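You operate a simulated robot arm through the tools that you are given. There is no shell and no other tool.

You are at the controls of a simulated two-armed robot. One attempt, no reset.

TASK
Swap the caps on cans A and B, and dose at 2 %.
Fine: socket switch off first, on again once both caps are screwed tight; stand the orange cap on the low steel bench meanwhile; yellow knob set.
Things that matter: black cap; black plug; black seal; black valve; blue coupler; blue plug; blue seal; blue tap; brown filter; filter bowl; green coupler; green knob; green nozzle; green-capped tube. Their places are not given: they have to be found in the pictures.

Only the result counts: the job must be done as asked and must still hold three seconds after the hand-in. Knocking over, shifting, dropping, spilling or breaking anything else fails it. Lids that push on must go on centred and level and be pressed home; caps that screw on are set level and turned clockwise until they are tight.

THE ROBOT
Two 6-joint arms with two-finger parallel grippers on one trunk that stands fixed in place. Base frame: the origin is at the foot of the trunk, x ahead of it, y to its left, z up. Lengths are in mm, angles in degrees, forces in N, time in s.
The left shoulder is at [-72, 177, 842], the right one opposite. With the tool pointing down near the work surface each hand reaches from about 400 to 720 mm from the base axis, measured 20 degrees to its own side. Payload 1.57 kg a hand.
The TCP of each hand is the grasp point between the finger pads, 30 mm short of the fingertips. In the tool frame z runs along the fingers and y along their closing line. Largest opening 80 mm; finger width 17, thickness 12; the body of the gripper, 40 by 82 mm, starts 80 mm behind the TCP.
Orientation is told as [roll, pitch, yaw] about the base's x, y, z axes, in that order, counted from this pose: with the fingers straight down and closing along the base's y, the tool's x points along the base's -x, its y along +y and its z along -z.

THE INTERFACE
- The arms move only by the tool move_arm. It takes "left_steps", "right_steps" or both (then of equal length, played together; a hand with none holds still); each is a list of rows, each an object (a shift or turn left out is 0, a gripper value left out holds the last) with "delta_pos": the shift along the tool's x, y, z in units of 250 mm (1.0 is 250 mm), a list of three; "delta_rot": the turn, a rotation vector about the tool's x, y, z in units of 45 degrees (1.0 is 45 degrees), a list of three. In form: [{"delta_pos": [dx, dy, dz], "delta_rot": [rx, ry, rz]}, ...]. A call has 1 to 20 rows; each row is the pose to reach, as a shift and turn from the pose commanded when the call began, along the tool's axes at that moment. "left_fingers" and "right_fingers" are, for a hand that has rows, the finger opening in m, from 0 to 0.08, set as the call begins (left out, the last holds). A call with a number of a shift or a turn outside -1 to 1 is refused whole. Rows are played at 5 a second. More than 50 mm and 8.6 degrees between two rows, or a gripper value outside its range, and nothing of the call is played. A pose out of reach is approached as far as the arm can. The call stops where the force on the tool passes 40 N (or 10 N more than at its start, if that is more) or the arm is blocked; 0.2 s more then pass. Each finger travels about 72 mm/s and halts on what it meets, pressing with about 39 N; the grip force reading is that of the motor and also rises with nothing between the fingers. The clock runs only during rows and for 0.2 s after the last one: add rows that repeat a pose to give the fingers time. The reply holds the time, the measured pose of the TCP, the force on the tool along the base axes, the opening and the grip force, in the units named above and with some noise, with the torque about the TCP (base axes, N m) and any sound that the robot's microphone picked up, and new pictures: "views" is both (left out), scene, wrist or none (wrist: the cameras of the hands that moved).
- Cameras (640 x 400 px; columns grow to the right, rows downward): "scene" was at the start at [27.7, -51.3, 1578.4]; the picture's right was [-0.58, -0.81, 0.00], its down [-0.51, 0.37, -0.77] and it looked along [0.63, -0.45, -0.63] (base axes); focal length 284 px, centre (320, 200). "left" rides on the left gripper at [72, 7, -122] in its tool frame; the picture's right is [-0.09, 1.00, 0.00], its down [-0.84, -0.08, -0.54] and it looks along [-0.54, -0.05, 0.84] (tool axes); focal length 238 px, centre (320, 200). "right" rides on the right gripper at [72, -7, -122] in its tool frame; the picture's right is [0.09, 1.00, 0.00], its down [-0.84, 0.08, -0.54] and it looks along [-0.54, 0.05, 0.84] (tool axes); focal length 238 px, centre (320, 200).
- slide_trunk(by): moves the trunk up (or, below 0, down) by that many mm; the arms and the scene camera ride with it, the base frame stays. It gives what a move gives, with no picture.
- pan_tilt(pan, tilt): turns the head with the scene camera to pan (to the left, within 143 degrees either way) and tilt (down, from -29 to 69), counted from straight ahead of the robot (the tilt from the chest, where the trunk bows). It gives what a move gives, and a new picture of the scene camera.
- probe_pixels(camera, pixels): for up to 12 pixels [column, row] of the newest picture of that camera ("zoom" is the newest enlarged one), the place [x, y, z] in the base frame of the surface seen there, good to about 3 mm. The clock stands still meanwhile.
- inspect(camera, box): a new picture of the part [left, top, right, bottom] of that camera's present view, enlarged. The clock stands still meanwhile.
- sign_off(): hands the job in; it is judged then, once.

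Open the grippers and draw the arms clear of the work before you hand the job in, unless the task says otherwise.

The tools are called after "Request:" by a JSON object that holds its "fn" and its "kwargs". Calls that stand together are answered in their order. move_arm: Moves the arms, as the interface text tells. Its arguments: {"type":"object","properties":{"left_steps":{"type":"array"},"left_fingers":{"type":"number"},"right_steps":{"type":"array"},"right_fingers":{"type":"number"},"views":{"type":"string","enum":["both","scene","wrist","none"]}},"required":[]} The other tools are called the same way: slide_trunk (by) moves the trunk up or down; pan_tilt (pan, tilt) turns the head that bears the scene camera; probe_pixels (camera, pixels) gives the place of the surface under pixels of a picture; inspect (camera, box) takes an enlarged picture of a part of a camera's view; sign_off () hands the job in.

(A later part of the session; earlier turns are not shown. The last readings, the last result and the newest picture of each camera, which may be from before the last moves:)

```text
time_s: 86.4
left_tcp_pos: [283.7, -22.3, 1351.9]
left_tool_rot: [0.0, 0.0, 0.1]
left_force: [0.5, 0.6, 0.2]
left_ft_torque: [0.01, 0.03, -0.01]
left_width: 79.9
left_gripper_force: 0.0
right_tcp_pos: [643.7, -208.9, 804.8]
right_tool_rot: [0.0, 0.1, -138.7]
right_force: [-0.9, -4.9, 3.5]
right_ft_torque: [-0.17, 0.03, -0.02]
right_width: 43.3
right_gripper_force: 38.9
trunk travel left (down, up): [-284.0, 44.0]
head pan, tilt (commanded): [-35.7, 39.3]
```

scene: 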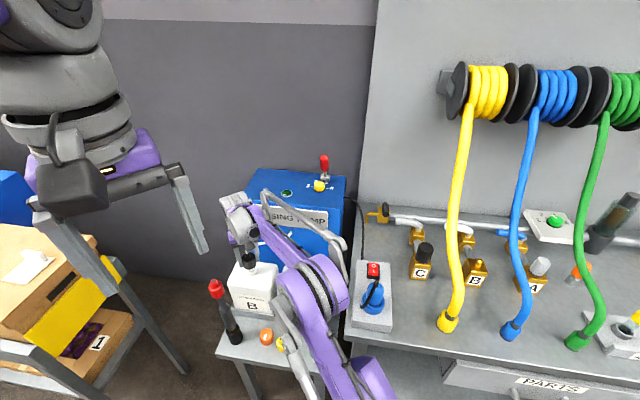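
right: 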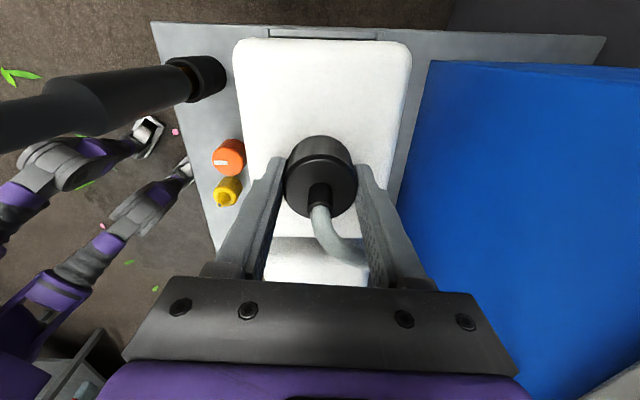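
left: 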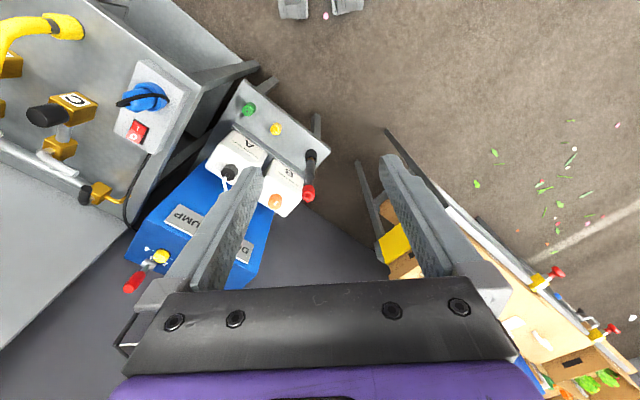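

202° in total. Third stroke: open, swing back to yaw −38.

Request:
{"fn": "move_arm", "kwargs": {"right_steps": [{"delta_rot": [0, 0, 0]}, {"delta_rot": [0, 0, 0]}, {"delta_rot": [0, 0, -0.17]}, {"delta_rot": [0, 0, -0.34]}, {"delta_rot": [0, 0, -0.51]}, {"delta_rot": [0, 0, -0.68]}, {"delta_rot": [0, 0, -0.85]}, {"delta_rot": [0, 0, -1.0]}], "right_fingers": 0.062, "views": "none"}}

Request:
{"fn": "move_arm", "kwargs": {"right_steps": [{"delta_rot": [0, 0, -0.17]}, {"delta_rot": [0, 0, -0.34]}, {"delta_rot": [0, 0, -0.51]}, {"delta_rot": [0, 0, -0.68]}, {"delta_rot": [0, 0, -0.85]}, {"delta_rot": [0, 0, -1.0]}], "views": "none"}}

Request:
{"fn": "move_arm", "kwargs": {"right_steps": [{"delta_rot": [0, 0, -0.12]}, {"delta_rot": [0, 0, -0.23]}], "views": "wrist"}}

Request:
{"fn": "inspect", "kwargs": {"camera": "right", "box": [200, 110, 440, 300]}}

```text
time_s: 88.2
left_tcp_pos: [286.7, -21.0, 1351.5]
left_tool_rot: [0.0, 0.0, 0.1]
left_force: [-0.1, 1.4, -0.2]
left_ft_torque: [-0.02, 0.03, -0.02]
left_width: 80.2
left_gripper_force: 0.0
right_tcp_pos: [644.4, -209.2, 804.0]
right_tool_rot: [0.0, 0.1, -93.5]
right_force: [0.0, 0.2, -0.2]
right_ft_torque: [-0.02, -0.02, 0.0]
right_width: 62.0
right_gripper_force: 0.0
trunk travel left (down, up): [-284.0, 44.0]
head pan, tilt (commanded): [-35.7, 39.3]
```

```text
time_s: 89.6
left_tcp_pos: [286.2, -20.8, 1352.1]
left_tool_rot: [-0.1, 0.0, 0.1]
left_force: [-0.3, 0.3, -0.9]
left_ft_torque: [-0.02, 0.01, -0.02]
left_width: 79.8
left_gripper_force: 0.0
right_tcp_pos: [645.6, -209.1, 804.5]
right_tool_rot: [0.1, 0.0, -48.5]
right_force: [0.1, -0.3, -0.1]
right_ft_torque: [0.01, -0.02, 0.01]
right_width: 62.2
right_gripper_force: 0.0
trunk travel left (down, up): [-284.0, 44.0]
head pan, tilt (commanded): [-35.7, 39.3]
```

```text
time_s: 90.2
left_tcp_pos: [286.1, -20.1, 1351.8]
left_tool_rot: [0.0, -0.1, 0.1]
left_force: [-0.7, 0.8, -0.3]
left_ft_torque: [0.0, -0.02, 0.03]
left_width: 79.9
left_gripper_force: 0.0
right_tcp_pos: [644.7, -209.1, 804.8]
right_tool_rot: [0.0, 0.0, -38.2]
right_force: [-0.7, 0.6, 0.8]
right_ft_torque: [0.0, 0.04, 0.01]
right_width: 62.2
right_gripper_force: 0.1
trunk travel left (down, up): [-284.0, 44.0]
head pan, tilt (commanded): [-35.7, 39.3]
```

right: 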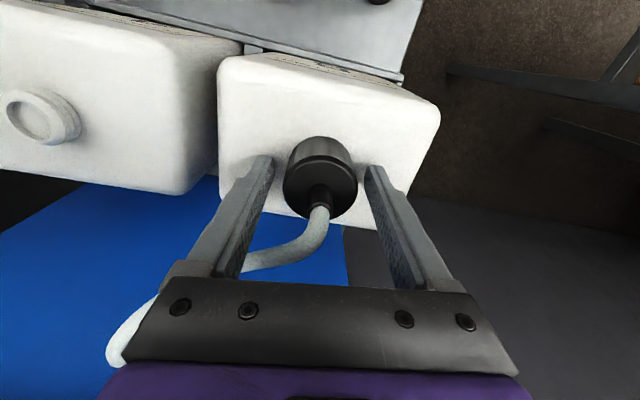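

```text
2.11 times, centred on (320, 205) of right
```

zoom: 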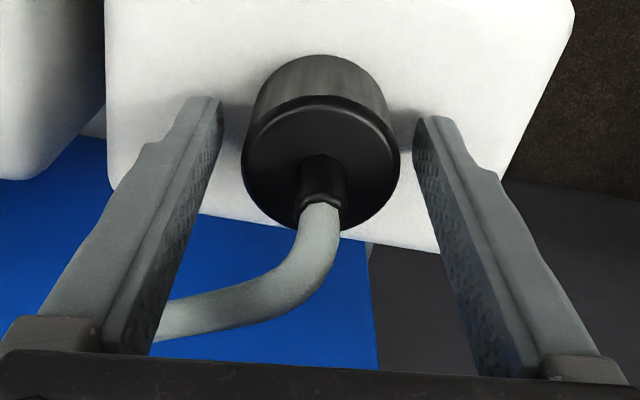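

Well centred. I close and turn 45°, then continue in smaller steps until the torque rises.

Request:
{"fn": "move_arm", "kwargs": {"right_steps": [{"delta_pos": [0, 0, 0]}, {"delta_pos": [0, 0, 0]}, {"delta_pos": [0, 0, 0]}, {"delta_rot": [0, 0, 0.17], "delta_pos": [0, 0, 0.001]}, {"delta_rot": [0, 0, 0.34], "delta_pos": [0, 0, 0.001]}, {"delta_rot": [0, 0, 0.51], "delta_pos": [0, 0, 0.002]}, {"delta_rot": [0, 0, 0.68], "delta_pos": [0, 0, 0.002]}, {"delta_rot": [0, 0, 0.85], "delta_pos": [0, 0, 0.003]}, {"delta_rot": [0, 0, 1.0], "delta_pos": [0, 0, 0.003]}], "right_fingers": 0.0, "views": "none"}}

Request:
{"fn": "move_arm", "kwargs": {"right_steps": [{"delta_rot": [0, 0, 0.12], "delta_pos": [0, 0, 0.0]}, {"delta_rot": [0, 0, 0.24], "delta_pos": [0, 0, 0.001]}, {"delta_rot": [0, 0, 0.36], "delta_pos": [0, 0, 0.001]}], "views": "none"}}

```text
time_s: 92.2
left_tcp_pos: [285.6, -21.2, 1351.6]
left_tool_rot: [0.0, 0.0, 0.0]
left_force: [-0.7, 0.2, -0.4]
left_ft_torque: [-0.04, 0.03, 0.03]
left_width: 79.9
left_gripper_force: 0.1
right_tcp_pos: [645.5, -210.6, 803.9]
right_tool_rot: [0.0, 0.0, -83.4]
right_force: [2.1, 0.5, 3.3]
right_ft_torque: [0.04, -0.05, 0.0]
right_width: 46.3
right_gripper_force: 39.0
trunk travel left (down, up): [-284.0, 44.0]
head pan, tilt (commanded): [-35.7, 39.3]
```

```text
time_s: 93.0
left_tcp_pos: [285.6, -21.5, 1351.2]
left_tool_rot: [-0.1, 0.0, 0.1]
left_force: [0.7, 0.2, 0.8]
left_ft_torque: [0.01, 0.02, -0.01]
left_width: 79.9
left_gripper_force: 0.1
right_tcp_pos: [643.3, -209.2, 802.6]
right_tool_rot: [0.1, 0.0, -99.5]
right_force: [3.4, 1.7, 3.5]
right_ft_torque: [0.1, -0.1, 0.01]
right_width: 46.3
right_gripper_force: 39.2
trunk travel left (down, up): [-284.0, 44.0]
head pan, tilt (commanded): [-35.7, 39.3]
```

263° now with no torque yet. Continue ~11° at a time.

Request:
{"fn": "move_arm", "kwargs": {"right_steps": [{"delta_rot": [0, 0, 0.1], "delta_pos": [0, 0, 0.0]}, {"delta_rot": [0, 0, 0.2], "delta_pos": [0, 0, 0.001]}, {"delta_rot": [0, 0, 0.3], "delta_pos": [0, 0, 0.001]}], "views": "none"}}

```text
time_s: 93.8
left_tcp_pos: [284.9, -20.5, 1351.7]
left_tool_rot: [0.0, 0.1, 0.0]
left_force: [0.8, 0.4, 0.6]
left_ft_torque: [0.01, -0.03, -0.02]
left_width: 79.9
left_gripper_force: 0.1
right_tcp_pos: [643.3, -210.2, 803.7]
right_tool_rot: [0.1, -0.1, -113.1]
right_force: [-4.6, -0.7, 2.6]
right_ft_torque: [-0.1, 0.16, 0.6]
right_width: 46.3
right_gripper_force: 38.6
trunk travel left (down, up): [-284.0, 44.0]
head pan, tilt (commanded): [-35.7, 39.3]
```

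Torque +0.6 N m: the cap is seating. I turn ~14° more to make it firmly tight.

Request:
{"fn": "move_arm", "kwargs": {"right_steps": [{"delta_rot": [0, 0, 0.1], "delta_pos": [0, 0, 0.0]}, {"delta_rot": [0, 0, 0.2], "delta_pos": [0, 0, 0.0]}, {"delta_rot": [0, 0, 0.3], "delta_pos": [0, 0, 0.0]}], "views": "none"}}

Request:
{"fn": "move_arm", "kwargs": {"right_steps": [{"delta_rot": [0, 0, 0.1], "delta_pos": [0, 0, 0.0]}, {"delta_rot": [0, 0, 0.2], "delta_pos": [0, 0, 0.0]}], "views": "wrist"}}

Request:
{"fn": "inspect", "kwargs": {"camera": "right", "box": [200, 110, 440, 300]}}

```text
time_s: 94.6
left_tcp_pos: [284.8, -20.8, 1350.8]
left_tool_rot: [0.0, -0.1, 0.0]
left_force: [-0.5, 1.1, -0.1]
left_ft_torque: [0.0, 0.0, 0.01]
left_width: 80.1
left_gripper_force: 0.1
right_tcp_pos: [644.6, -209.3, 803.0]
right_tool_rot: [0.1, -0.1, -126.5]
right_force: [1.4, -1.7, 9.2]
right_ft_torque: [0.04, 0.01, 0.28]
right_width: 43.7
right_gripper_force: 39.1
trunk travel left (down, up): [-284.0, 44.0]
head pan, tilt (commanded): [-35.7, 39.3]
```

```text
time_s: 95.2
left_tcp_pos: [285.5, -22.0, 1351.9]
left_tool_rot: [0.0, 0.0, 0.1]
left_force: [0.0, 0.6, 0.1]
left_ft_torque: [-0.01, 0.03, 0.0]
left_width: 80.0
left_gripper_force: 0.2
right_tcp_pos: [644.1, -209.3, 802.6]
right_tool_rot: [0.1, 0.1, -135.6]
right_force: [2.4, -0.5, 5.3]
right_ft_torque: [0.0, -0.04, 0.89]
right_width: 43.5
right_gripper_force: 38.7
trunk travel left (down, up): [-284.0, 44.0]
head pan, tilt (commanded): [-35.7, 39.3]
```

right: 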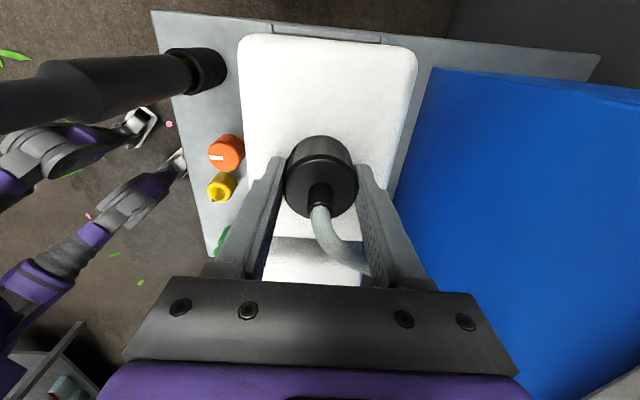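

```text
2.11 times, centred on (320, 205) of right
```

zoom: 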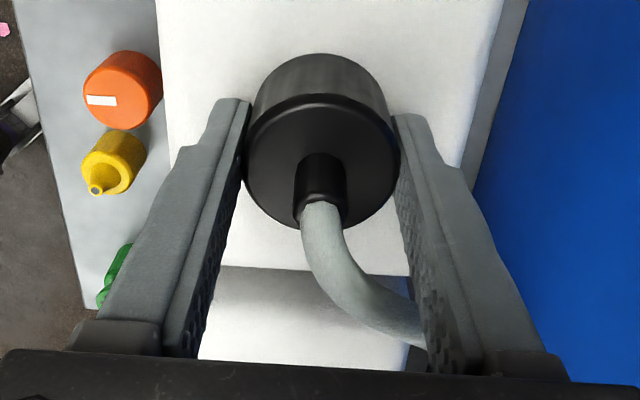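

Torque 0.89 N m. I add 9° more to see whether it holds firm (tight) or still advances.

Request:
{"fn": "move_arm", "kwargs": {"right_steps": [{"delta_rot": [0, 0, 0.1]}, {"delta_rot": [0, 0, 0.2]}], "views": "none"}}

```text
time_s: 95.8
left_tcp_pos: [286.6, -20.5, 1352.2]
left_tool_rot: [0.0, 0.0, 0.0]
left_force: [0.5, 0.9, -0.3]
left_ft_torque: [0.02, -0.01, 0.05]
left_width: 80.1
left_gripper_force: 0.0
right_tcp_pos: [644.6, -209.3, 803.2]
right_tool_rot: [0.0, 0.1, -144.5]
right_force: [-1.0, -0.7, 1.2]
right_ft_torque: [0.0, 0.03, 0.61]
right_width: 43.6
right_gripper_force: 38.9
trunk travel left (down, up): [-284.0, 44.0]
head pan, tilt (commanded): [-35.7, 39.3]
```

It now slips at ~0.6 N m, as a tight cap would. To verify, I regrip ~45° back and turn again, expecting immediate torque.

Request:
{"fn": "move_arm", "kwargs": {"right_steps": [{"delta_rot": [0, 0, 0]}, {"delta_rot": [0, 0, 0]}, {"delta_rot": [0, 0, -0.17]}, {"delta_rot": [0, 0, -0.34]}, {"delta_rot": [0, 0, -0.51]}, {"delta_rot": [0, 0, -0.68]}, {"delta_rot": [0, 0, -0.85]}, {"delta_rot": [0, 0, -1.0]}], "right_fingers": 0.062, "views": "wrist"}}

Request:
{"fn": "move_arm", "kwargs": {"right_steps": [{"delta_pos": [0, 0, 0]}, {"delta_pos": [0, 0, 0]}, {"delta_pos": [0, 0, 0]}, {"delta_rot": [0, 0, 0.12]}, {"delta_rot": [0, 0, 0.24]}], "right_fingers": 0.0, "views": "none"}}

Request:
{"fn": "move_arm", "kwargs": {"right_steps": [{"delta_rot": [0, 0, 0.12]}, {"delta_rot": [0, 0, 0.24]}], "views": "wrist"}}

```text
time_s: 97.6
left_tcp_pos: [285.5, -21.4, 1351.9]
left_tool_rot: [0.0, -0.1, 0.0]
left_force: [-0.2, -0.9, 0.5]
left_ft_torque: [0.01, -0.01, -0.02]
left_width: 79.9
left_gripper_force: 0.0
right_tcp_pos: [645.3, -208.4, 804.2]
right_tool_rot: [0.0, 0.0, -99.3]
right_force: [0.5, 0.3, 0.0]
right_ft_torque: [-0.02, -0.03, -0.04]
right_width: 62.0
right_gripper_force: 0.0
trunk travel left (down, up): [-284.0, 44.0]
head pan, tilt (commanded): [-35.7, 39.3]
```

right: 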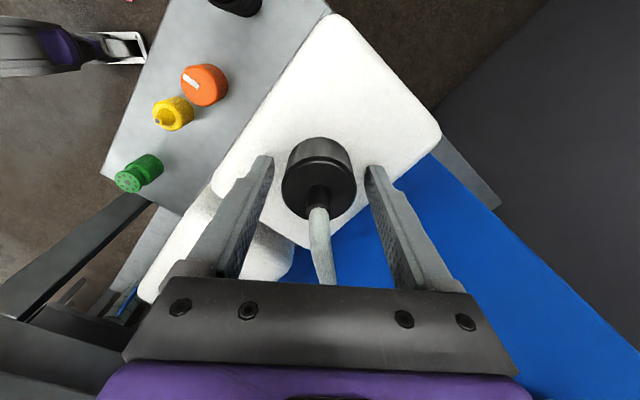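

```text
time_s: 98.8
left_tcp_pos: [286.1, -20.5, 1351.4]
left_tool_rot: [0.0, 0.0, 0.0]
left_force: [0.1, 0.5, 0.3]
left_ft_torque: [0.03, -0.02, 0.01]
left_width: 80.0
left_gripper_force: 0.1
right_tcp_pos: [644.6, -209.0, 804.1]
right_tool_rot: [0.1, 0.0, -110.3]
right_force: [-0.2, -0.8, 0.0]
right_ft_torque: [0.0, 0.05, 0.66]
right_width: 46.1
right_gripper_force: 39.4
trunk travel left (down, up): [-284.0, 44.0]
head pan, tilt (commanded): [-35.7, 39.3]
```

```text
time_s: 99.4
left_tcp_pos: [286.2, -21.2, 1351.6]
left_tool_rot: [0.1, 0.0, 0.1]
left_force: [0.0, -0.8, 0.1]
left_ft_torque: [-0.01, -0.01, -0.02]
left_width: 79.9
left_gripper_force: 0.0
right_tcp_pos: [644.8, -208.8, 804.6]
right_tool_rot: [0.0, -0.1, -121.2]
right_force: [3.4, -1.3, 4.0]
right_ft_torque: [-0.07, -0.12, 0.34]
right_width: 45.0
right_gripper_force: 38.6
trunk travel left (down, up): [-284.0, 44.0]
head pan, tilt (commanded): [-35.7, 39.3]
```

right: 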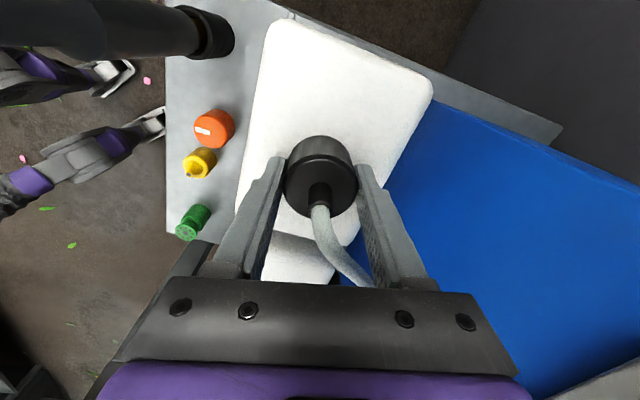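

Immediate 0.66 N m on regrip and slipping—the black cap is tight on B. I open and raise the hand straight up off the cap.

Request:
{"fn": "move_arm", "kwargs": {"right_steps": [{"delta_pos": [0, 0, 0]}, {"delta_pos": [0, 0, 0]}, {"delta_pos": [0, 0, -0.08]}, {"delta_pos": [0, 0, -0.2]}, {"delta_pos": [0, 0, -0.36]}, {"delta_pos": [0, 0, -0.5]}], "right_fingers": 0.07, "views": "both"}}

Request:
{"fn": "inspect", "kwargs": {"camera": "scene", "box": [210, 200, 350, 350]}}

Request:
{"fn": "inspect", "kwargs": {"camera": "left", "box": [80, 60, 340, 300]}}

```text
time_s: 100.8
left_tcp_pos: [284.9, -21.6, 1351.5]
left_tool_rot: [0.0, 0.0, 0.0]
left_force: [0.3, 0.8, -0.5]
left_ft_torque: [-0.01, -0.04, 0.03]
left_width: 79.9
left_gripper_force: 0.0
right_tcp_pos: [643.6, -209.9, 929.5]
right_tool_rot: [0.0, 0.0, -121.0]
right_force: [-0.2, -0.3, 1.0]
right_ft_torque: [0.03, -0.03, -0.02]
right_width: 70.0
right_gripper_force: 0.0
trunk travel left (down, up): [-284.0, 44.0]
head pan, tilt (commanded): [-35.7, 39.3]
```

scene: 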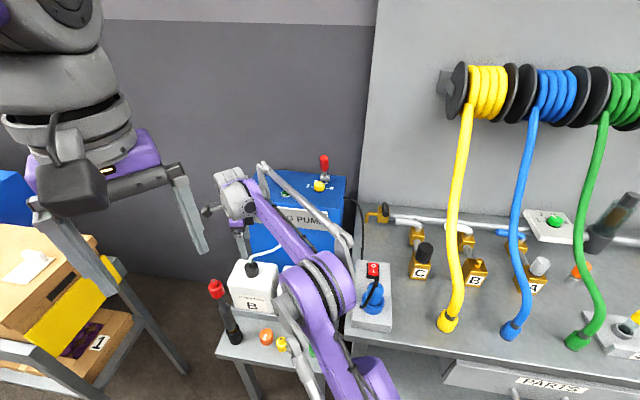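
right: 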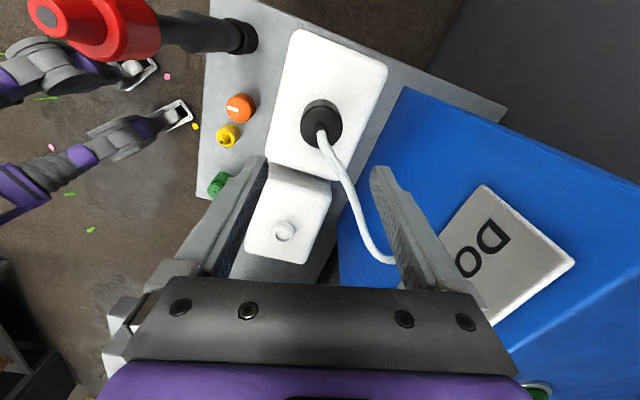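

```text
2.67 times, centred on (280, 275) of scene
```

zoom: 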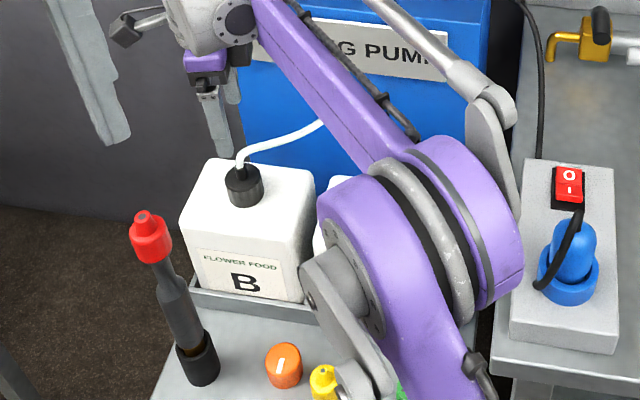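

```text
1.67 times, centred on (210, 180) of left
```

zoom: 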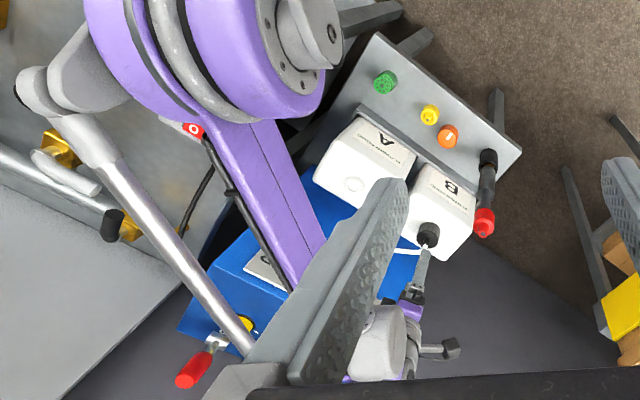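

The black cap sits level on B. I probe its top height, A's neck, and the orange cap on the bench.

Request:
{"fn": "probe_pixels", "kwargs": {"camera": "right", "pixels": [[308, 120], [333, 115], [318, 108], [333, 135], [284, 232], [276, 230], [293, 232], [284, 222], [240, 108], [230, 108], [250, 108], [240, 97]]}}

Request:
{"fn": "inspect", "kwargs": {"camera": "right", "box": [200, 60, 360, 270]}}

```text
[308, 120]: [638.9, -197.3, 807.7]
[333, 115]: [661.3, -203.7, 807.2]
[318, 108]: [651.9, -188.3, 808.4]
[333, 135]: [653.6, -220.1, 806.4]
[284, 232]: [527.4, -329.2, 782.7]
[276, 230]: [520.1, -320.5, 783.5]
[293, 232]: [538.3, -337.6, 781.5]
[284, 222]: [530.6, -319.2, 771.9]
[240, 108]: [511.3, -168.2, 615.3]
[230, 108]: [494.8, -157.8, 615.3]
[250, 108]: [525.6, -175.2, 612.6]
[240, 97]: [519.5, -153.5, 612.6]
```

```text
1.90 times, centred on (280, 165) of right
```

zoom: 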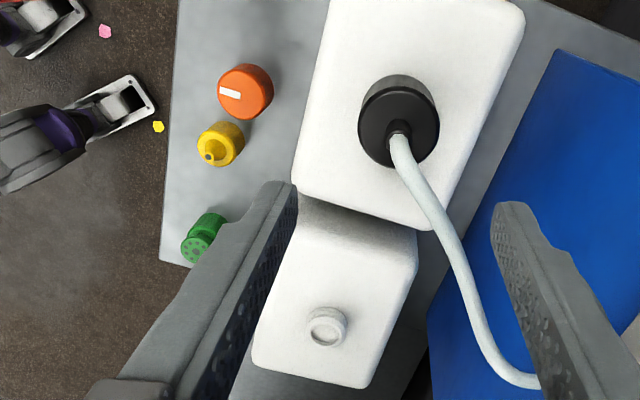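

Black cap top ≈807 on B (same as before), all upright. Now I fly back over the orange cap (≈(505,-167)) at z≈930, turning the hand counter-clockwise toward yaw +45.

Request:
{"fn": "move_arm", "kwargs": {"right_steps": [{"delta_pos": [-0.02, -0.09, 0], "delta_rot": [0, 0, -0.15]}, {"delta_pos": [-0.047, -0.188, 0], "delta_rot": [0, 0, -0.31]}, {"delta_pos": [-0.071, -0.283, 0], "delta_rot": [0, 0, -0.46]}, {"delta_pos": [-0.095, -0.377, 0], "delta_rot": [0, 0, -0.62]}, {"delta_pos": [-0.119, -0.471, 0], "delta_rot": [0, 0, -0.77]}, {"delta_pos": [-0.1425, -0.565, 0], "delta_rot": [0, 0, -0.922]}], "views": "none"}}

Request:
{"fn": "move_arm", "kwargs": {"right_steps": [{"delta_rot": [0, 0, -0.17]}, {"delta_rot": [0, 0, -0.34]}, {"delta_rot": [0, 0, -0.51]}, {"delta_rot": [0, 0, -0.68]}, {"delta_rot": [0, 0, -0.85]}, {"delta_rot": [0, 0, -0.922]}], "views": "none"}}

Request:
{"fn": "move_arm", "kwargs": {"right_steps": [{"delta_rot": [0, 0, -0.17]}, {"delta_rot": [0, 0, -0.34]}, {"delta_rot": [0, 0, -0.51]}, {"delta_rot": [0, 0, -0.68]}, {"delta_rot": [0, 0, -0.85]}, {"delta_rot": [0, 0, -0.922]}], "views": "none"}}

Request:
{"fn": "move_arm", "kwargs": {"right_steps": [{"delta_rot": [0, 0, -0.17]}, {"delta_rot": [0, 0, -0.34]}, {"delta_rot": [0, 0, -0.51]}, {"delta_rot": [0, 0, -0.68]}, {"delta_rot": [0, 0, -0.85]}, {"delta_rot": [0, 0, -0.922]}], "right_fingers": 0.066, "views": "both"}}

```text
time_s: 102.2
left_tcp_pos: [284.9, -21.6, 1352.1]
left_tool_rot: [0.0, 0.1, 0.1]
left_force: [0.0, 0.0, 0.2]
left_ft_torque: [0.03, 0.0, -0.01]
left_width: 80.3
left_gripper_force: 0.1
right_tcp_pos: [502.6, -168.7, 927.5]
right_tool_rot: [0.0, 0.0, -79.4]
right_force: [0.1, 1.0, 0.8]
right_ft_torque: [0.04, 0.0, -0.01]
right_width: 70.2
right_gripper_force: 0.0
trunk travel left (down, up): [-284.0, 44.0]
head pan, tilt (commanded): [-35.7, 39.3]
```

```text
time_s: 103.6
left_tcp_pos: [285.3, -22.4, 1352.1]
left_tool_rot: [0.0, 0.0, 0.1]
left_force: [0.1, -0.4, 0.6]
left_ft_torque: [0.02, 0.02, -0.02]
left_width: 79.8
left_gripper_force: 0.1
right_tcp_pos: [505.4, -166.0, 928.0]
right_tool_rot: [-0.1, 0.0, -37.9]
right_force: [-0.9, 0.4, 0.2]
right_ft_torque: [-0.04, 0.01, 0.02]
right_width: 70.1
right_gripper_force: 0.0
trunk travel left (down, up): [-284.0, 44.0]
head pan, tilt (commanded): [-35.7, 39.3]
```

```text
time_s: 105.0
left_tcp_pos: [285.2, -21.7, 1351.0]
left_tool_rot: [0.0, 0.0, 0.0]
left_force: [0.0, 0.3, -0.2]
left_ft_torque: [-0.03, 0.0, 0.0]
left_width: 80.0
left_gripper_force: 0.1
right_tcp_pos: [505.3, -165.9, 927.0]
right_tool_rot: [0.0, -0.1, 3.5]
right_force: [0.0, 0.4, -0.4]
right_ft_torque: [0.01, -0.02, 0.02]
right_width: 70.1
right_gripper_force: 0.0
trunk travel left (down, up): [-284.0, 44.0]
head pan, tilt (commanded): [-35.7, 39.3]
```

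```text
time_s: 106.4
left_tcp_pos: [284.5, -20.8, 1351.7]
left_tool_rot: [0.0, 0.1, 0.1]
left_force: [-0.2, -0.1, 0.2]
left_ft_torque: [-0.02, 0.02, 0.01]
left_width: 80.0
left_gripper_force: 0.1
right_tcp_pos: [506.4, -165.6, 927.7]
right_tool_rot: [0.0, 0.0, 45.1]
right_force: [0.0, 0.6, -0.9]
right_ft_torque: [0.01, -0.01, -0.01]
right_width: 66.1
right_gripper_force: 0.1
trunk travel left (down, up): [-284.0, 44.0]
head pan, tilt (commanded): [-35.7, 39.3]
```

scene: 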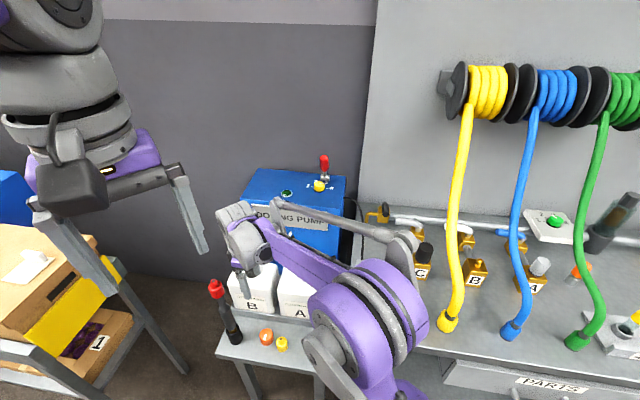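
right: 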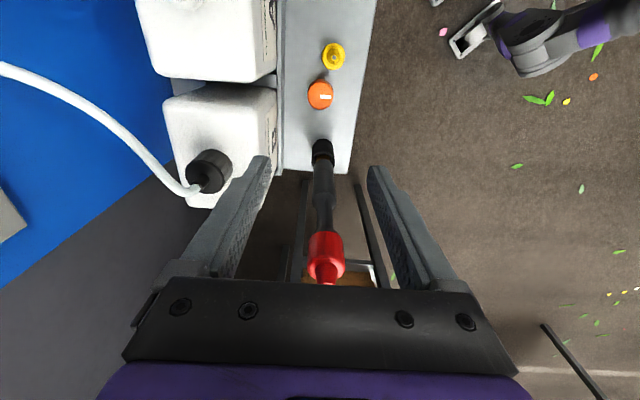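

The hand reads ≈(505,-166.6), above the orange cap at (320,95). I descend in two parts, pausing to check centring.

Request:
{"fn": "move_arm", "kwargs": {"right_steps": [{"delta_pos": [0, -0.001, 0.18]}, {"delta_pos": [0, -0.001, 0.36]}, {"delta_pos": [0, -0.001, 0.54]}, {"delta_pos": [0, -0.001, 0.72]}, {"delta_pos": [0, -0.001, 0.88]}, {"delta_pos": [0, -0.001, 0.98]}], "views": "wrist"}}

Request:
{"fn": "inspect", "kwargs": {"camera": "right", "box": [240, 60, 400, 220]}}

```text
time_s: 107.8
left_tcp_pos: [286.2, -21.4, 1351.6]
left_tool_rot: [0.1, 0.0, 0.0]
left_force: [0.0, -0.6, 0.3]
left_ft_torque: [0.03, 0.01, 0.03]
left_width: 79.9
left_gripper_force: 0.1
right_tcp_pos: [507.2, -168.8, 681.8]
right_tool_rot: [0.0, 0.1, 44.9]
right_force: [0.0, 0.3, -0.5]
right_ft_torque: [0.01, 0.02, -0.03]
right_width: 66.0
right_gripper_force: 0.2
trunk travel left (down, up): [-284.0, 44.0]
head pan, tilt (commanded): [-35.7, 39.3]
```

right: 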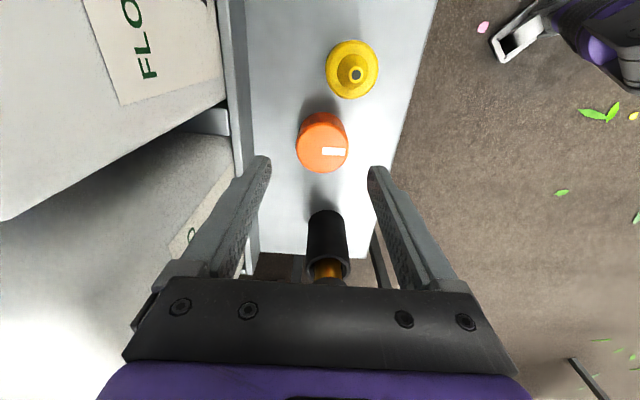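

```text
2.50 times, centred on (320, 140) of right
```

zoom: 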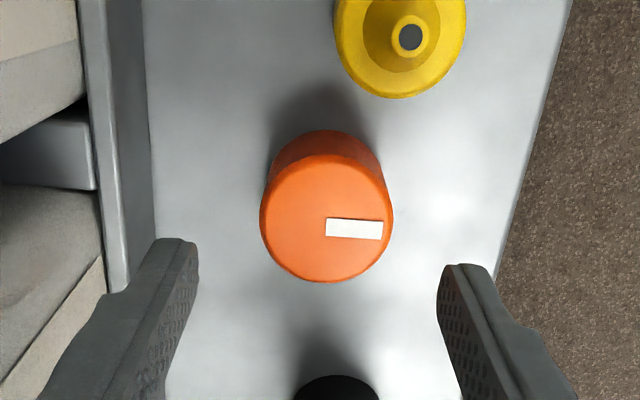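

Centred within ~1.5 mm (shift +y slightly). I descend to TCP z≈613.5 around the cap.

Request:
{"fn": "move_arm", "kwargs": {"right_steps": [{"delta_pos": [0, 0.005, 0.1]}, {"delta_pos": [0, 0.005, 0.19]}, {"delta_pos": [0, 0.005, 0.25]}, {"delta_pos": [0, 0.005, 0.274]}], "views": "wrist"}}

Request:
{"fn": "inspect", "kwargs": {"camera": "right", "box": [240, 110, 400, 250]}}

```text
time_s: 108.8
left_tcp_pos: [285.4, -21.0, 1350.8]
left_tool_rot: [0.0, 0.0, -0.1]
left_force: [0.0, 0.2, -0.3]
left_ft_torque: [0.0, 0.01, 0.04]
left_width: 80.1
left_gripper_force: 0.0
right_tcp_pos: [504.9, -166.2, 613.9]
right_tool_rot: [0.1, 0.0, 44.9]
right_force: [-0.1, 0.1, 0.5]
right_ft_torque: [0.03, 0.01, -0.02]
right_width: 65.8
right_gripper_force: 0.0
trunk travel left (down, up): [-284.0, 44.0]
head pan, tilt (commanded): [-35.7, 39.3]
```

right: 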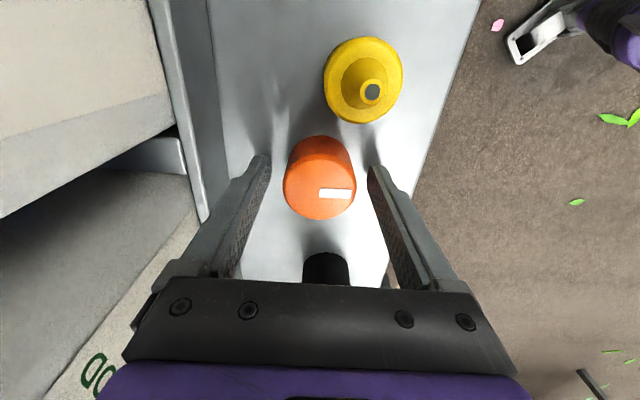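

```text
2.86 times, centred on (320, 180) of right
```

zoom: 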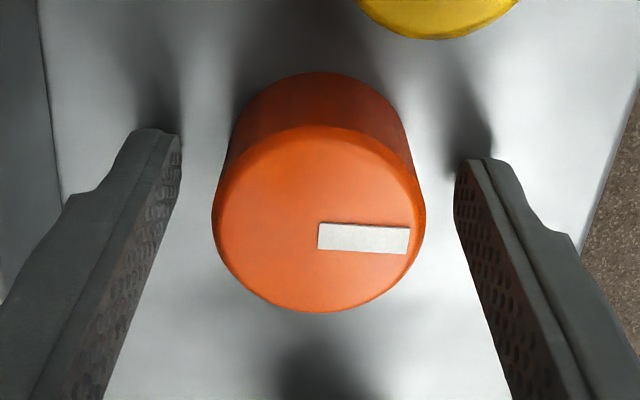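

Well centred on the cap. I close the fingers and check the grip.

Request:
{"fn": "move_arm", "kwargs": {"right_steps": [{"delta_pos": [0, 0, 0]}, {"delta_pos": [0, 0, 0]}, {"delta_pos": [0, 0, 0]}, {"delta_pos": [0, 0, 0]}], "right_fingers": 0.0, "views": "wrist"}}

```text
time_s: 109.8
left_tcp_pos: [286.5, -21.3, 1352.8]
left_tool_rot: [0.0, 0.1, -0.1]
left_force: [0.0, 0.7, 0.1]
left_ft_torque: [0.0, 0.03, -0.01]
left_width: 80.0
left_gripper_force: 0.1
right_tcp_pos: [504.6, -167.1, 614.0]
right_tool_rot: [0.0, 0.0, 45.0]
right_force: [0.2, 0.0, 0.8]
right_ft_torque: [0.02, -0.02, -0.01]
right_width: 43.5
right_gripper_force: 38.8
trunk travel left (down, up): [-284.0, 44.0]
head pan, tilt (commanded): [-35.7, 39.3]
```

right: 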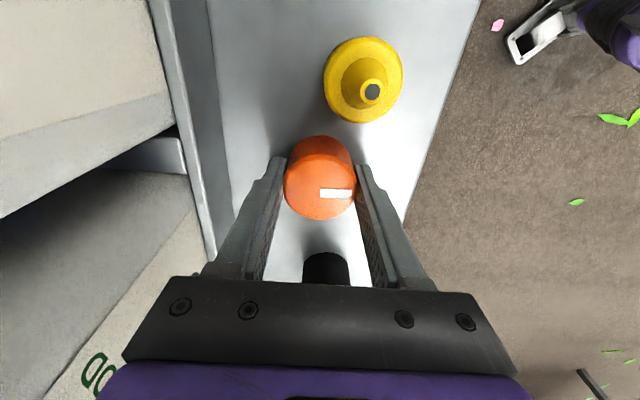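

Held at 43.5 mm. I lift straight up ~247 mm.

Request:
{"fn": "move_arm", "kwargs": {"right_steps": [{"delta_pos": [0, 0, -0.05]}, {"delta_pos": [0, 0, -0.2]}, {"delta_pos": [0, 0, -0.4]}, {"delta_pos": [0, 0, -0.6]}, {"delta_pos": [0, 0, -0.8]}, {"delta_pos": [0, 0, -0.99]}], "views": "wrist"}}

```text
time_s: 111.2
left_tcp_pos: [284.2, -20.7, 1351.4]
left_tool_rot: [0.0, 0.0, -0.1]
left_force: [-0.4, 0.4, -0.5]
left_ft_torque: [0.0, -0.01, -0.02]
left_width: 79.9
left_gripper_force: 0.2
right_tcp_pos: [502.2, -168.3, 863.1]
right_tool_rot: [0.0, -0.1, 44.9]
right_force: [0.3, 0.5, 0.7]
right_ft_torque: [0.01, 0.0, 0.01]
right_width: 43.4
right_gripper_force: 38.8
trunk travel left (down, up): [-284.0, 44.0]
head pan, tilt (commanded): [-35.7, 39.3]
```

right: 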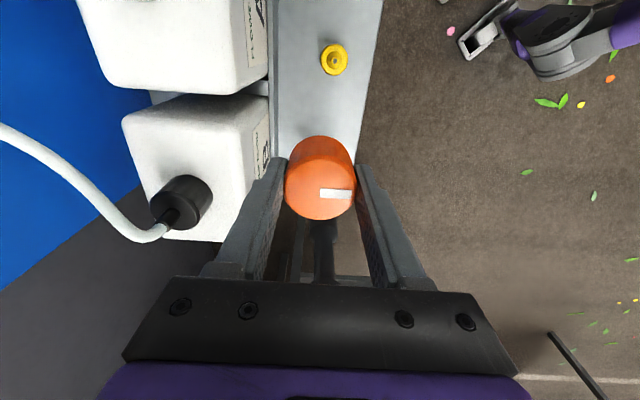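

Now I carry the orange cap to above can A's neck (≈(522.4,-332.2)), turning counter-clockwise to yaw 90, then to 135, so the whole screw-down can be one clockwise stroke.

Request:
{"fn": "move_arm", "kwargs": {"right_steps": [{"delta_pos": [0.06, -0.074, -0.02], "delta_rot": [0, 0, -0.15]}, {"delta_pos": [0.13, -0.162, -0.03], "delta_rot": [0, 0, -0.32]}, {"delta_pos": [0.2, -0.25, -0.03], "delta_rot": [0, 0, -0.49]}, {"delta_pos": [0.275, -0.343, -0.03], "delta_rot": [0, 0, -0.66]}, {"delta_pos": [0.35, -0.436, -0.03], "delta_rot": [0, 0, -0.83]}, {"delta_pos": [0.417, -0.52, -0.03], "delta_rot": [0, 0, -1.0]}], "views": "wrist"}}

Request:
{"fn": "move_arm", "kwargs": {"right_steps": [{"delta_rot": [0, 0, -0.17]}, {"delta_rot": [0, 0, -0.34]}, {"delta_rot": [0, 0, -0.51]}, {"delta_rot": [0, 0, -0.68]}, {"delta_rot": [0, 0, -0.85]}, {"delta_rot": [0, 0, -1.0]}, {"delta_rot": [0, 0, -1.0]}], "views": "both"}}

```text
time_s: 112.6
left_tcp_pos: [285.8, -21.7, 1351.5]
left_tool_rot: [0.0, 0.0, -0.1]
left_force: [0.2, -0.7, -0.2]
left_ft_torque: [-0.03, 0.01, -0.02]
left_width: 79.9
left_gripper_force: 0.0
right_tcp_pos: [522.3, -332.0, 869.5]
right_tool_rot: [0.0, 0.1, 90.0]
right_force: [0.0, -0.2, 0.1]
right_ft_torque: [0.0, 0.0, 0.0]
right_width: 43.1
right_gripper_force: 39.1
trunk travel left (down, up): [-284.0, 44.0]
head pan, tilt (commanded): [-35.7, 39.3]
```

right: 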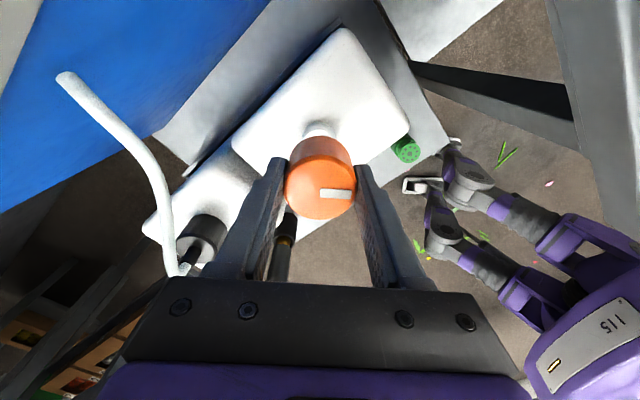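

```text
time_s: 114.2
left_tcp_pos: [286.7, -21.5, 1351.3]
left_tool_rot: [-0.1, 0.0, 0.0]
left_force: [-0.8, 0.4, 0.4]
left_ft_torque: [-0.04, -0.01, 0.0]
left_width: 79.8
left_gripper_force: 0.1
right_tcp_pos: [523.0, -330.8, 869.8]
right_tool_rot: [0.0, 0.0, 135.1]
right_force: [-0.5, 0.3, -0.3]
right_ft_torque: [0.01, -0.03, 0.01]
right_width: 43.0
right_gripper_force: 38.8
trunk travel left (down, up): [-284.0, 44.0]
head pan, tilt (commanded): [-35.7, 39.3]
```

scene: 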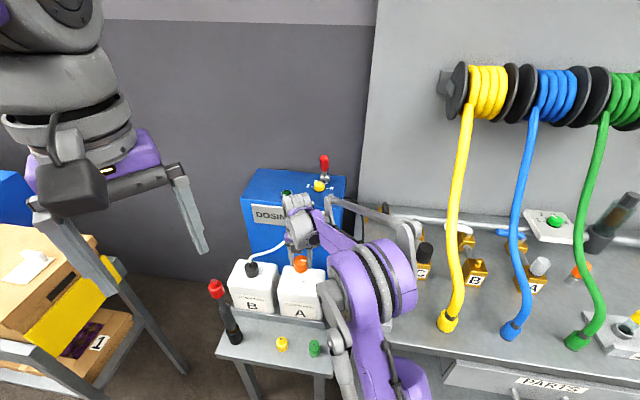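
right: 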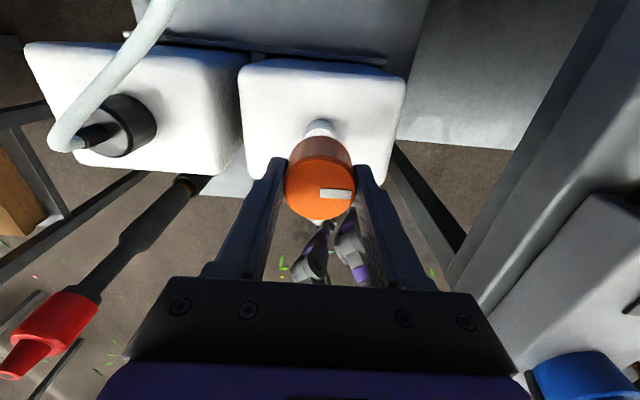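

The hose appears near the top-left of the wrist view; I probe its location to verify the camera has room before lowering.

Request:
{"fn": "probe_pixels", "kwargs": {"camera": "right", "pixels": [[160, 10], [140, 50], [105, 90], [75, 125], [317, 130], [309, 130], [329, 130], [319, 123]]}}

Request:
{"fn": "inspect", "kwargs": {"camera": "scene", "box": [220, 180, 360, 340]}}

```text
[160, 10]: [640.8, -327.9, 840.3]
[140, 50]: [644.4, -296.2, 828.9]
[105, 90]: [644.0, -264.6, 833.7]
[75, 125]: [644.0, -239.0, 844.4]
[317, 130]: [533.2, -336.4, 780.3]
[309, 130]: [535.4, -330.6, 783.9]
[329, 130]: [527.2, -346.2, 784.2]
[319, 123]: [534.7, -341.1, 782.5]
```

```text
2.50 times, centred on (290, 260) of scene
```

zoom: 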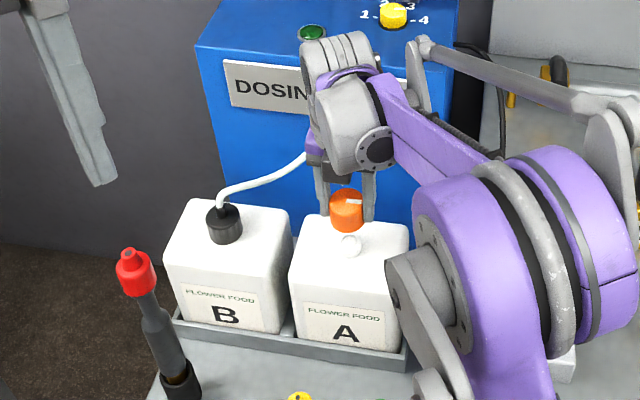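

The hose is ≥70 mm away. I lower the orange cap toward A's neck, to z≈812 first, then 1 mm steps.

Request:
{"fn": "move_arm", "kwargs": {"right_steps": [{"delta_pos": [0, 0, 0.1]}, {"delta_pos": [0, 0, 0.18]}, {"delta_pos": [0, 0, 0.21]}, {"delta_pos": [0, 0, 0.225]}, {"delta_pos": [0, 0, 0.23]}], "views": "none"}}

Request:
{"fn": "move_arm", "kwargs": {"right_steps": [{"delta_pos": [0, 0, 0.004]}, {"delta_pos": [0, 0, 0.008]}], "views": "none"}}

```text
time_s: 115.4
left_tcp_pos: [285.9, -20.7, 1352.5]
left_tool_rot: [0.0, 0.0, 0.0]
left_force: [0.1, 0.4, 1.0]
left_ft_torque: [0.02, -0.02, 0.0]
left_width: 79.8
left_gripper_force: 0.1
right_tcp_pos: [523.5, -332.5, 811.7]
right_tool_rot: [0.0, 0.0, 134.9]
right_force: [-0.7, -0.8, 0.5]
right_ft_torque: [0.03, 0.03, 0.02]
right_width: 43.3
right_gripper_force: 38.8
trunk travel left (down, up): [-284.0, 44.0]
head pan, tilt (commanded): [-35.7, 39.3]
```

```text
time_s: 116.0
left_tcp_pos: [286.9, -20.3, 1351.4]
left_tool_rot: [0.1, 0.1, 0.0]
left_force: [-0.1, 0.1, 0.1]
left_ft_torque: [-0.02, -0.02, -0.01]
left_width: 79.8
left_gripper_force: 0.0
right_tcp_pos: [524.1, -332.9, 809.7]
right_tool_rot: [0.0, 0.0, 134.9]
right_force: [4.2, 3.1, 0.3]
right_ft_torque: [0.09, -0.12, 0.0]
right_width: 43.4
right_gripper_force: 39.2
trunk travel left (down, up): [-284.0, 44.0]
head pan, tilt (commanded): [-35.7, 39.3]
```

The cap has engaged the neck (small lateral force). I start turning clockwise with a slight downward follow.

Request:
{"fn": "move_arm", "kwargs": {"right_steps": [{"delta_pos": [0, 0, 0.002], "delta_rot": [0, 0, 0]}, {"delta_rot": [0, 0, 0.17], "delta_pos": [0, 0, 0.003]}, {"delta_rot": [0, 0, 0.34], "delta_pos": [0, 0, 0.003]}, {"delta_rot": [0, 0, 0.51], "delta_pos": [0, 0, 0.004]}, {"delta_rot": [0, 0, 0.68], "delta_pos": [0, 0, 0.004]}, {"delta_rot": [0, 0, 0.85], "delta_pos": [0, 0, 0.005]}, {"delta_rot": [0, 0, 1.0], "delta_pos": [0, 0, 0.005]}], "views": "wrist"}}

```text
time_s: 117.6
left_tcp_pos: [287.4, -20.8, 1351.0]
left_tool_rot: [0.1, 0.0, 0.0]
left_force: [-0.1, -0.2, 0.5]
left_ft_torque: [0.02, 0.01, -0.01]
left_width: 80.0
left_gripper_force: 0.0
right_tcp_pos: [523.1, -332.2, 809.7]
right_tool_rot: [0.0, -0.1, 89.8]
right_force: [8.3, 1.2, 5.6]
right_ft_torque: [-0.05, -0.3, 0.01]
right_width: 43.3
right_gripper_force: 38.6
trunk travel left (down, up): [-284.0, 44.0]
head pan, tilt (commanded): [-35.7, 39.3]
```

right: 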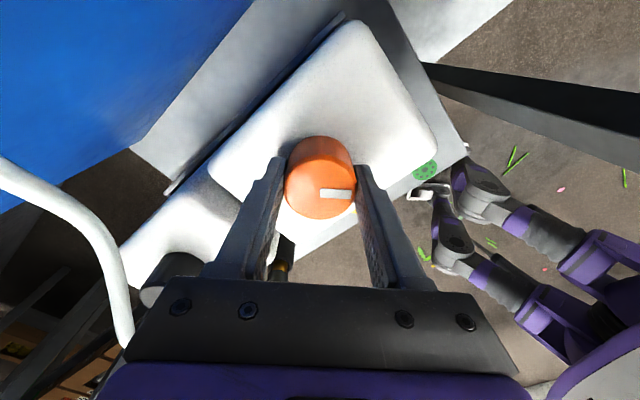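

45° done; forces modest. Continue with slight relief in +x.

Request:
{"fn": "move_arm", "kwargs": {"right_steps": [{"delta_rot": [0, 0, 0.17], "delta_pos": [0, -0.002, 0.0]}, {"delta_rot": [0, 0, 0.34], "delta_pos": [0, -0.002, 0.001]}, {"delta_rot": [0, 0, 0.51], "delta_pos": [0, -0.002, 0.001]}, {"delta_rot": [0, 0, 0.68], "delta_pos": [0, -0.002, 0.002]}, {"delta_rot": [0, 0, 0.85], "delta_pos": [0, -0.002, 0.003]}, {"delta_rot": [0, 0, 1.0], "delta_pos": [0, -0.002, 0.003]}], "views": "none"}}

Request:
{"fn": "move_arm", "kwargs": {"right_steps": [{"delta_rot": [0, 0, 0.17], "delta_pos": [0, 0, 0.001]}, {"delta_rot": [0, 0, 0.34], "delta_pos": [0, 0, 0.001]}, {"delta_rot": [0, 0, 0.51], "delta_pos": [0, 0, 0.002]}, {"delta_rot": [0, 0, 0.68], "delta_pos": [0, 0, 0.002]}, {"delta_rot": [0, 0, 0.85], "delta_pos": [0, 0, 0.003]}, {"delta_rot": [0, 0, 1.0], "delta_pos": [0, 0, 0.003]}], "views": "wrist"}}

```text
time_s: 119.0
left_tcp_pos: [286.7, -20.4, 1351.0]
left_tool_rot: [0.1, 0.0, 0.0]
left_force: [0.0, 0.0, -0.3]
left_ft_torque: [0.01, -0.04, -0.03]
left_width: 79.9
left_gripper_force: 0.1
right_tcp_pos: [522.8, -331.9, 808.2]
right_tool_rot: [0.0, 0.1, 44.8]
right_force: [5.7, -0.4, 3.0]
right_ft_torque: [0.01, -0.18, 0.0]
right_width: 43.4
right_gripper_force: 39.3
trunk travel left (down, up): [-284.0, 44.0]
head pan, tilt (commanded): [-35.7, 39.3]
```

```text
time_s: 120.4
left_tcp_pos: [286.8, -20.3, 1350.6]
left_tool_rot: [0.0, 0.0, -0.1]
left_force: [0.0, 0.1, 0.1]
left_ft_torque: [-0.02, -0.01, -0.02]
left_width: 80.0
left_gripper_force: 0.1
right_tcp_pos: [522.6, -332.7, 806.9]
right_tool_rot: [0.0, 0.0, -0.2]
right_force: [3.1, -1.6, 2.9]
right_ft_torque: [-0.06, -0.15, 0.03]
right_width: 43.4
right_gripper_force: 39.1
trunk travel left (down, up): [-284.0, 44.0]
head pan, tilt (commanded): [-35.7, 39.3]
```

right: 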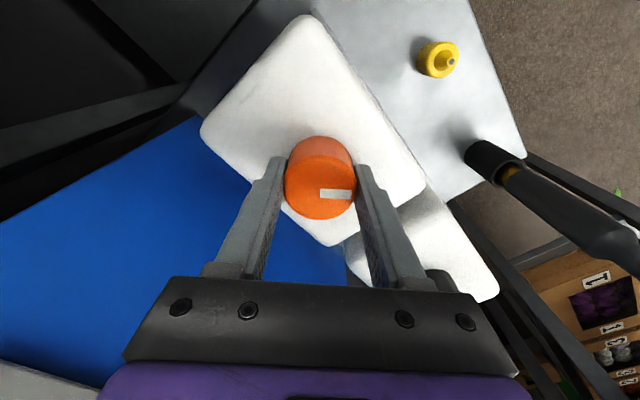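

135° in, the mark follows the hand with no slip. Two more 45° turns.

Request:
{"fn": "move_arm", "kwargs": {"right_steps": [{"delta_rot": [0, 0, 0.17], "delta_pos": [0, 0, 0.001]}, {"delta_rot": [0, 0, 0.34], "delta_pos": [0, 0, 0.001]}, {"delta_rot": [0, 0, 0.51], "delta_pos": [0, 0, 0.002]}, {"delta_rot": [0, 0, 0.68], "delta_pos": [0, 0, 0.002]}, {"delta_rot": [0, 0, 0.85], "delta_pos": [0, 0, 0.003]}, {"delta_rot": [0, 0, 1.0], "delta_pos": [0, 0, 0.003]}], "views": "none"}}

Request:
{"fn": "move_arm", "kwargs": {"right_steps": [{"delta_rot": [0, 0, 0.17], "delta_pos": [0, 0, 0.001]}, {"delta_rot": [0, 0, 0.34], "delta_pos": [0, 0, 0.001]}, {"delta_rot": [0, 0, 0.51], "delta_pos": [0, 0, 0.002]}, {"delta_rot": [0, 0, 0.68], "delta_pos": [0, 0, 0.002]}, {"delta_rot": [0, 0, 0.85], "delta_pos": [0, 0, 0.003]}, {"delta_rot": [0, 0, 1.0], "delta_pos": [0, 0, 0.003]}], "views": "wrist"}}

```text
time_s: 121.8
left_tcp_pos: [284.8, -21.4, 1352.7]
left_tool_rot: [-0.1, 0.0, 0.0]
left_force: [-0.4, 0.6, -0.1]
left_ft_torque: [0.01, -0.02, -0.02]
left_width: 80.0
left_gripper_force: 0.1
right_tcp_pos: [523.1, -331.5, 806.5]
right_tool_rot: [0.1, -0.1, -45.2]
right_force: [2.0, -0.3, -1.0]
right_ft_torque: [-0.01, -0.08, 0.0]
right_width: 43.7
right_gripper_force: 39.5
trunk travel left (down, up): [-284.0, 44.0]
head pan, tilt (commanded): [-35.7, 39.3]
```

```text
time_s: 123.2
left_tcp_pos: [286.4, -20.7, 1351.7]
left_tool_rot: [0.0, 0.0, 0.0]
left_force: [0.6, -0.1, -0.8]
left_ft_torque: [0.0, 0.01, 0.0]
left_width: 80.0
left_gripper_force: 0.1
right_tcp_pos: [523.6, -332.9, 804.8]
right_tool_rot: [0.0, -0.1, -90.2]
right_force: [0.2, -1.1, 0.4]
right_ft_torque: [-0.07, -0.01, 0.0]
right_width: 43.6
right_gripper_force: 39.0
trunk travel left (down, up): [-284.0, 44.0]
head pan, tilt (commanded): [-35.7, 39.3]
```

right: 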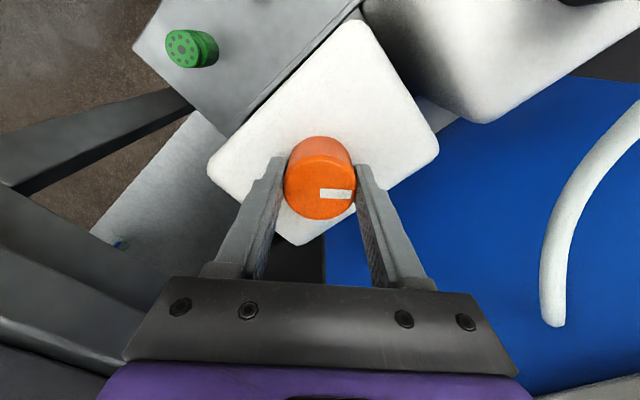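

225° done. One more 45° turn, watching for the tightening torque.

Request:
{"fn": "move_arm", "kwargs": {"right_steps": [{"delta_rot": [0, 0, 0.17], "delta_pos": [0, 0, 0.001]}, {"delta_rot": [0, 0, 0.34], "delta_pos": [0, 0, 0.001]}, {"delta_rot": [0, 0, 0.51], "delta_pos": [0, 0, 0.002]}, {"delta_rot": [0, 0, 0.68], "delta_pos": [0, 0, 0.002]}, {"delta_rot": [0, 0, 0.85], "delta_pos": [0, 0, 0.003]}, {"delta_rot": [0, 0, 1.0], "delta_pos": [0, 0, 0.003]}], "views": "none"}}

Request:
{"fn": "move_arm", "kwargs": {"right_steps": [{"delta_rot": [0, 0, 0.1], "delta_pos": [0, 0, 0.0]}, {"delta_rot": [0, 0, 0.2], "delta_pos": [0, 0, 0.0]}, {"delta_rot": [0, 0, 0.3], "delta_pos": [0, 0, 0.0]}], "views": "wrist"}}

```text
time_s: 124.6
left_tcp_pos: [286.9, -21.2, 1351.4]
left_tool_rot: [-0.1, 0.0, -0.1]
left_force: [-0.1, -0.3, -0.1]
left_ft_torque: [0.02, -0.01, -0.01]
left_width: 79.9
left_gripper_force: 0.0
right_tcp_pos: [522.7, -331.9, 805.7]
right_tool_rot: [0.0, 0.0, -135.2]
right_force: [-0.3, -0.6, -0.8]
right_ft_torque: [-0.07, 0.01, 0.03]
right_width: 43.2
right_gripper_force: 39.3
trunk travel left (down, up): [-284.0, 44.0]
head pan, tilt (commanded): [-35.7, 39.3]
```

```text
time_s: 125.4
left_tcp_pos: [286.7, -20.6, 1352.5]
left_tool_rot: [0.0, -0.1, 0.1]
left_force: [0.0, -1.5, 0.8]
left_ft_torque: [0.01, -0.01, 0.01]
left_width: 80.1
left_gripper_force: 0.1
right_tcp_pos: [524.0, -332.0, 805.7]
right_tool_rot: [0.0, 0.0, -148.7]
right_force: [-0.1, -0.5, -0.4]
right_ft_torque: [-0.02, -0.02, 0.8]
right_width: 43.1
right_gripper_force: 38.6
trunk travel left (down, up): [-284.0, 44.0]
head pan, tilt (commanded): [-35.7, 39.3]
```

right: 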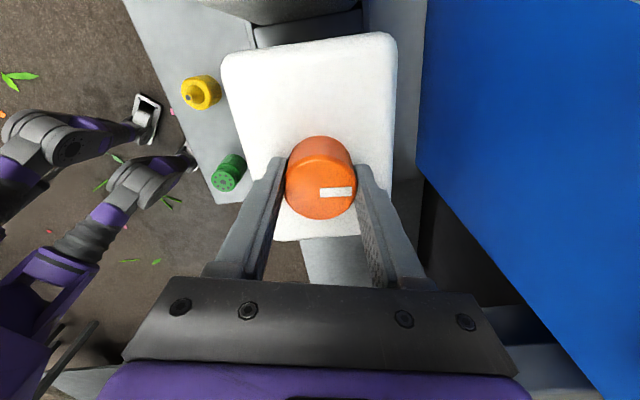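

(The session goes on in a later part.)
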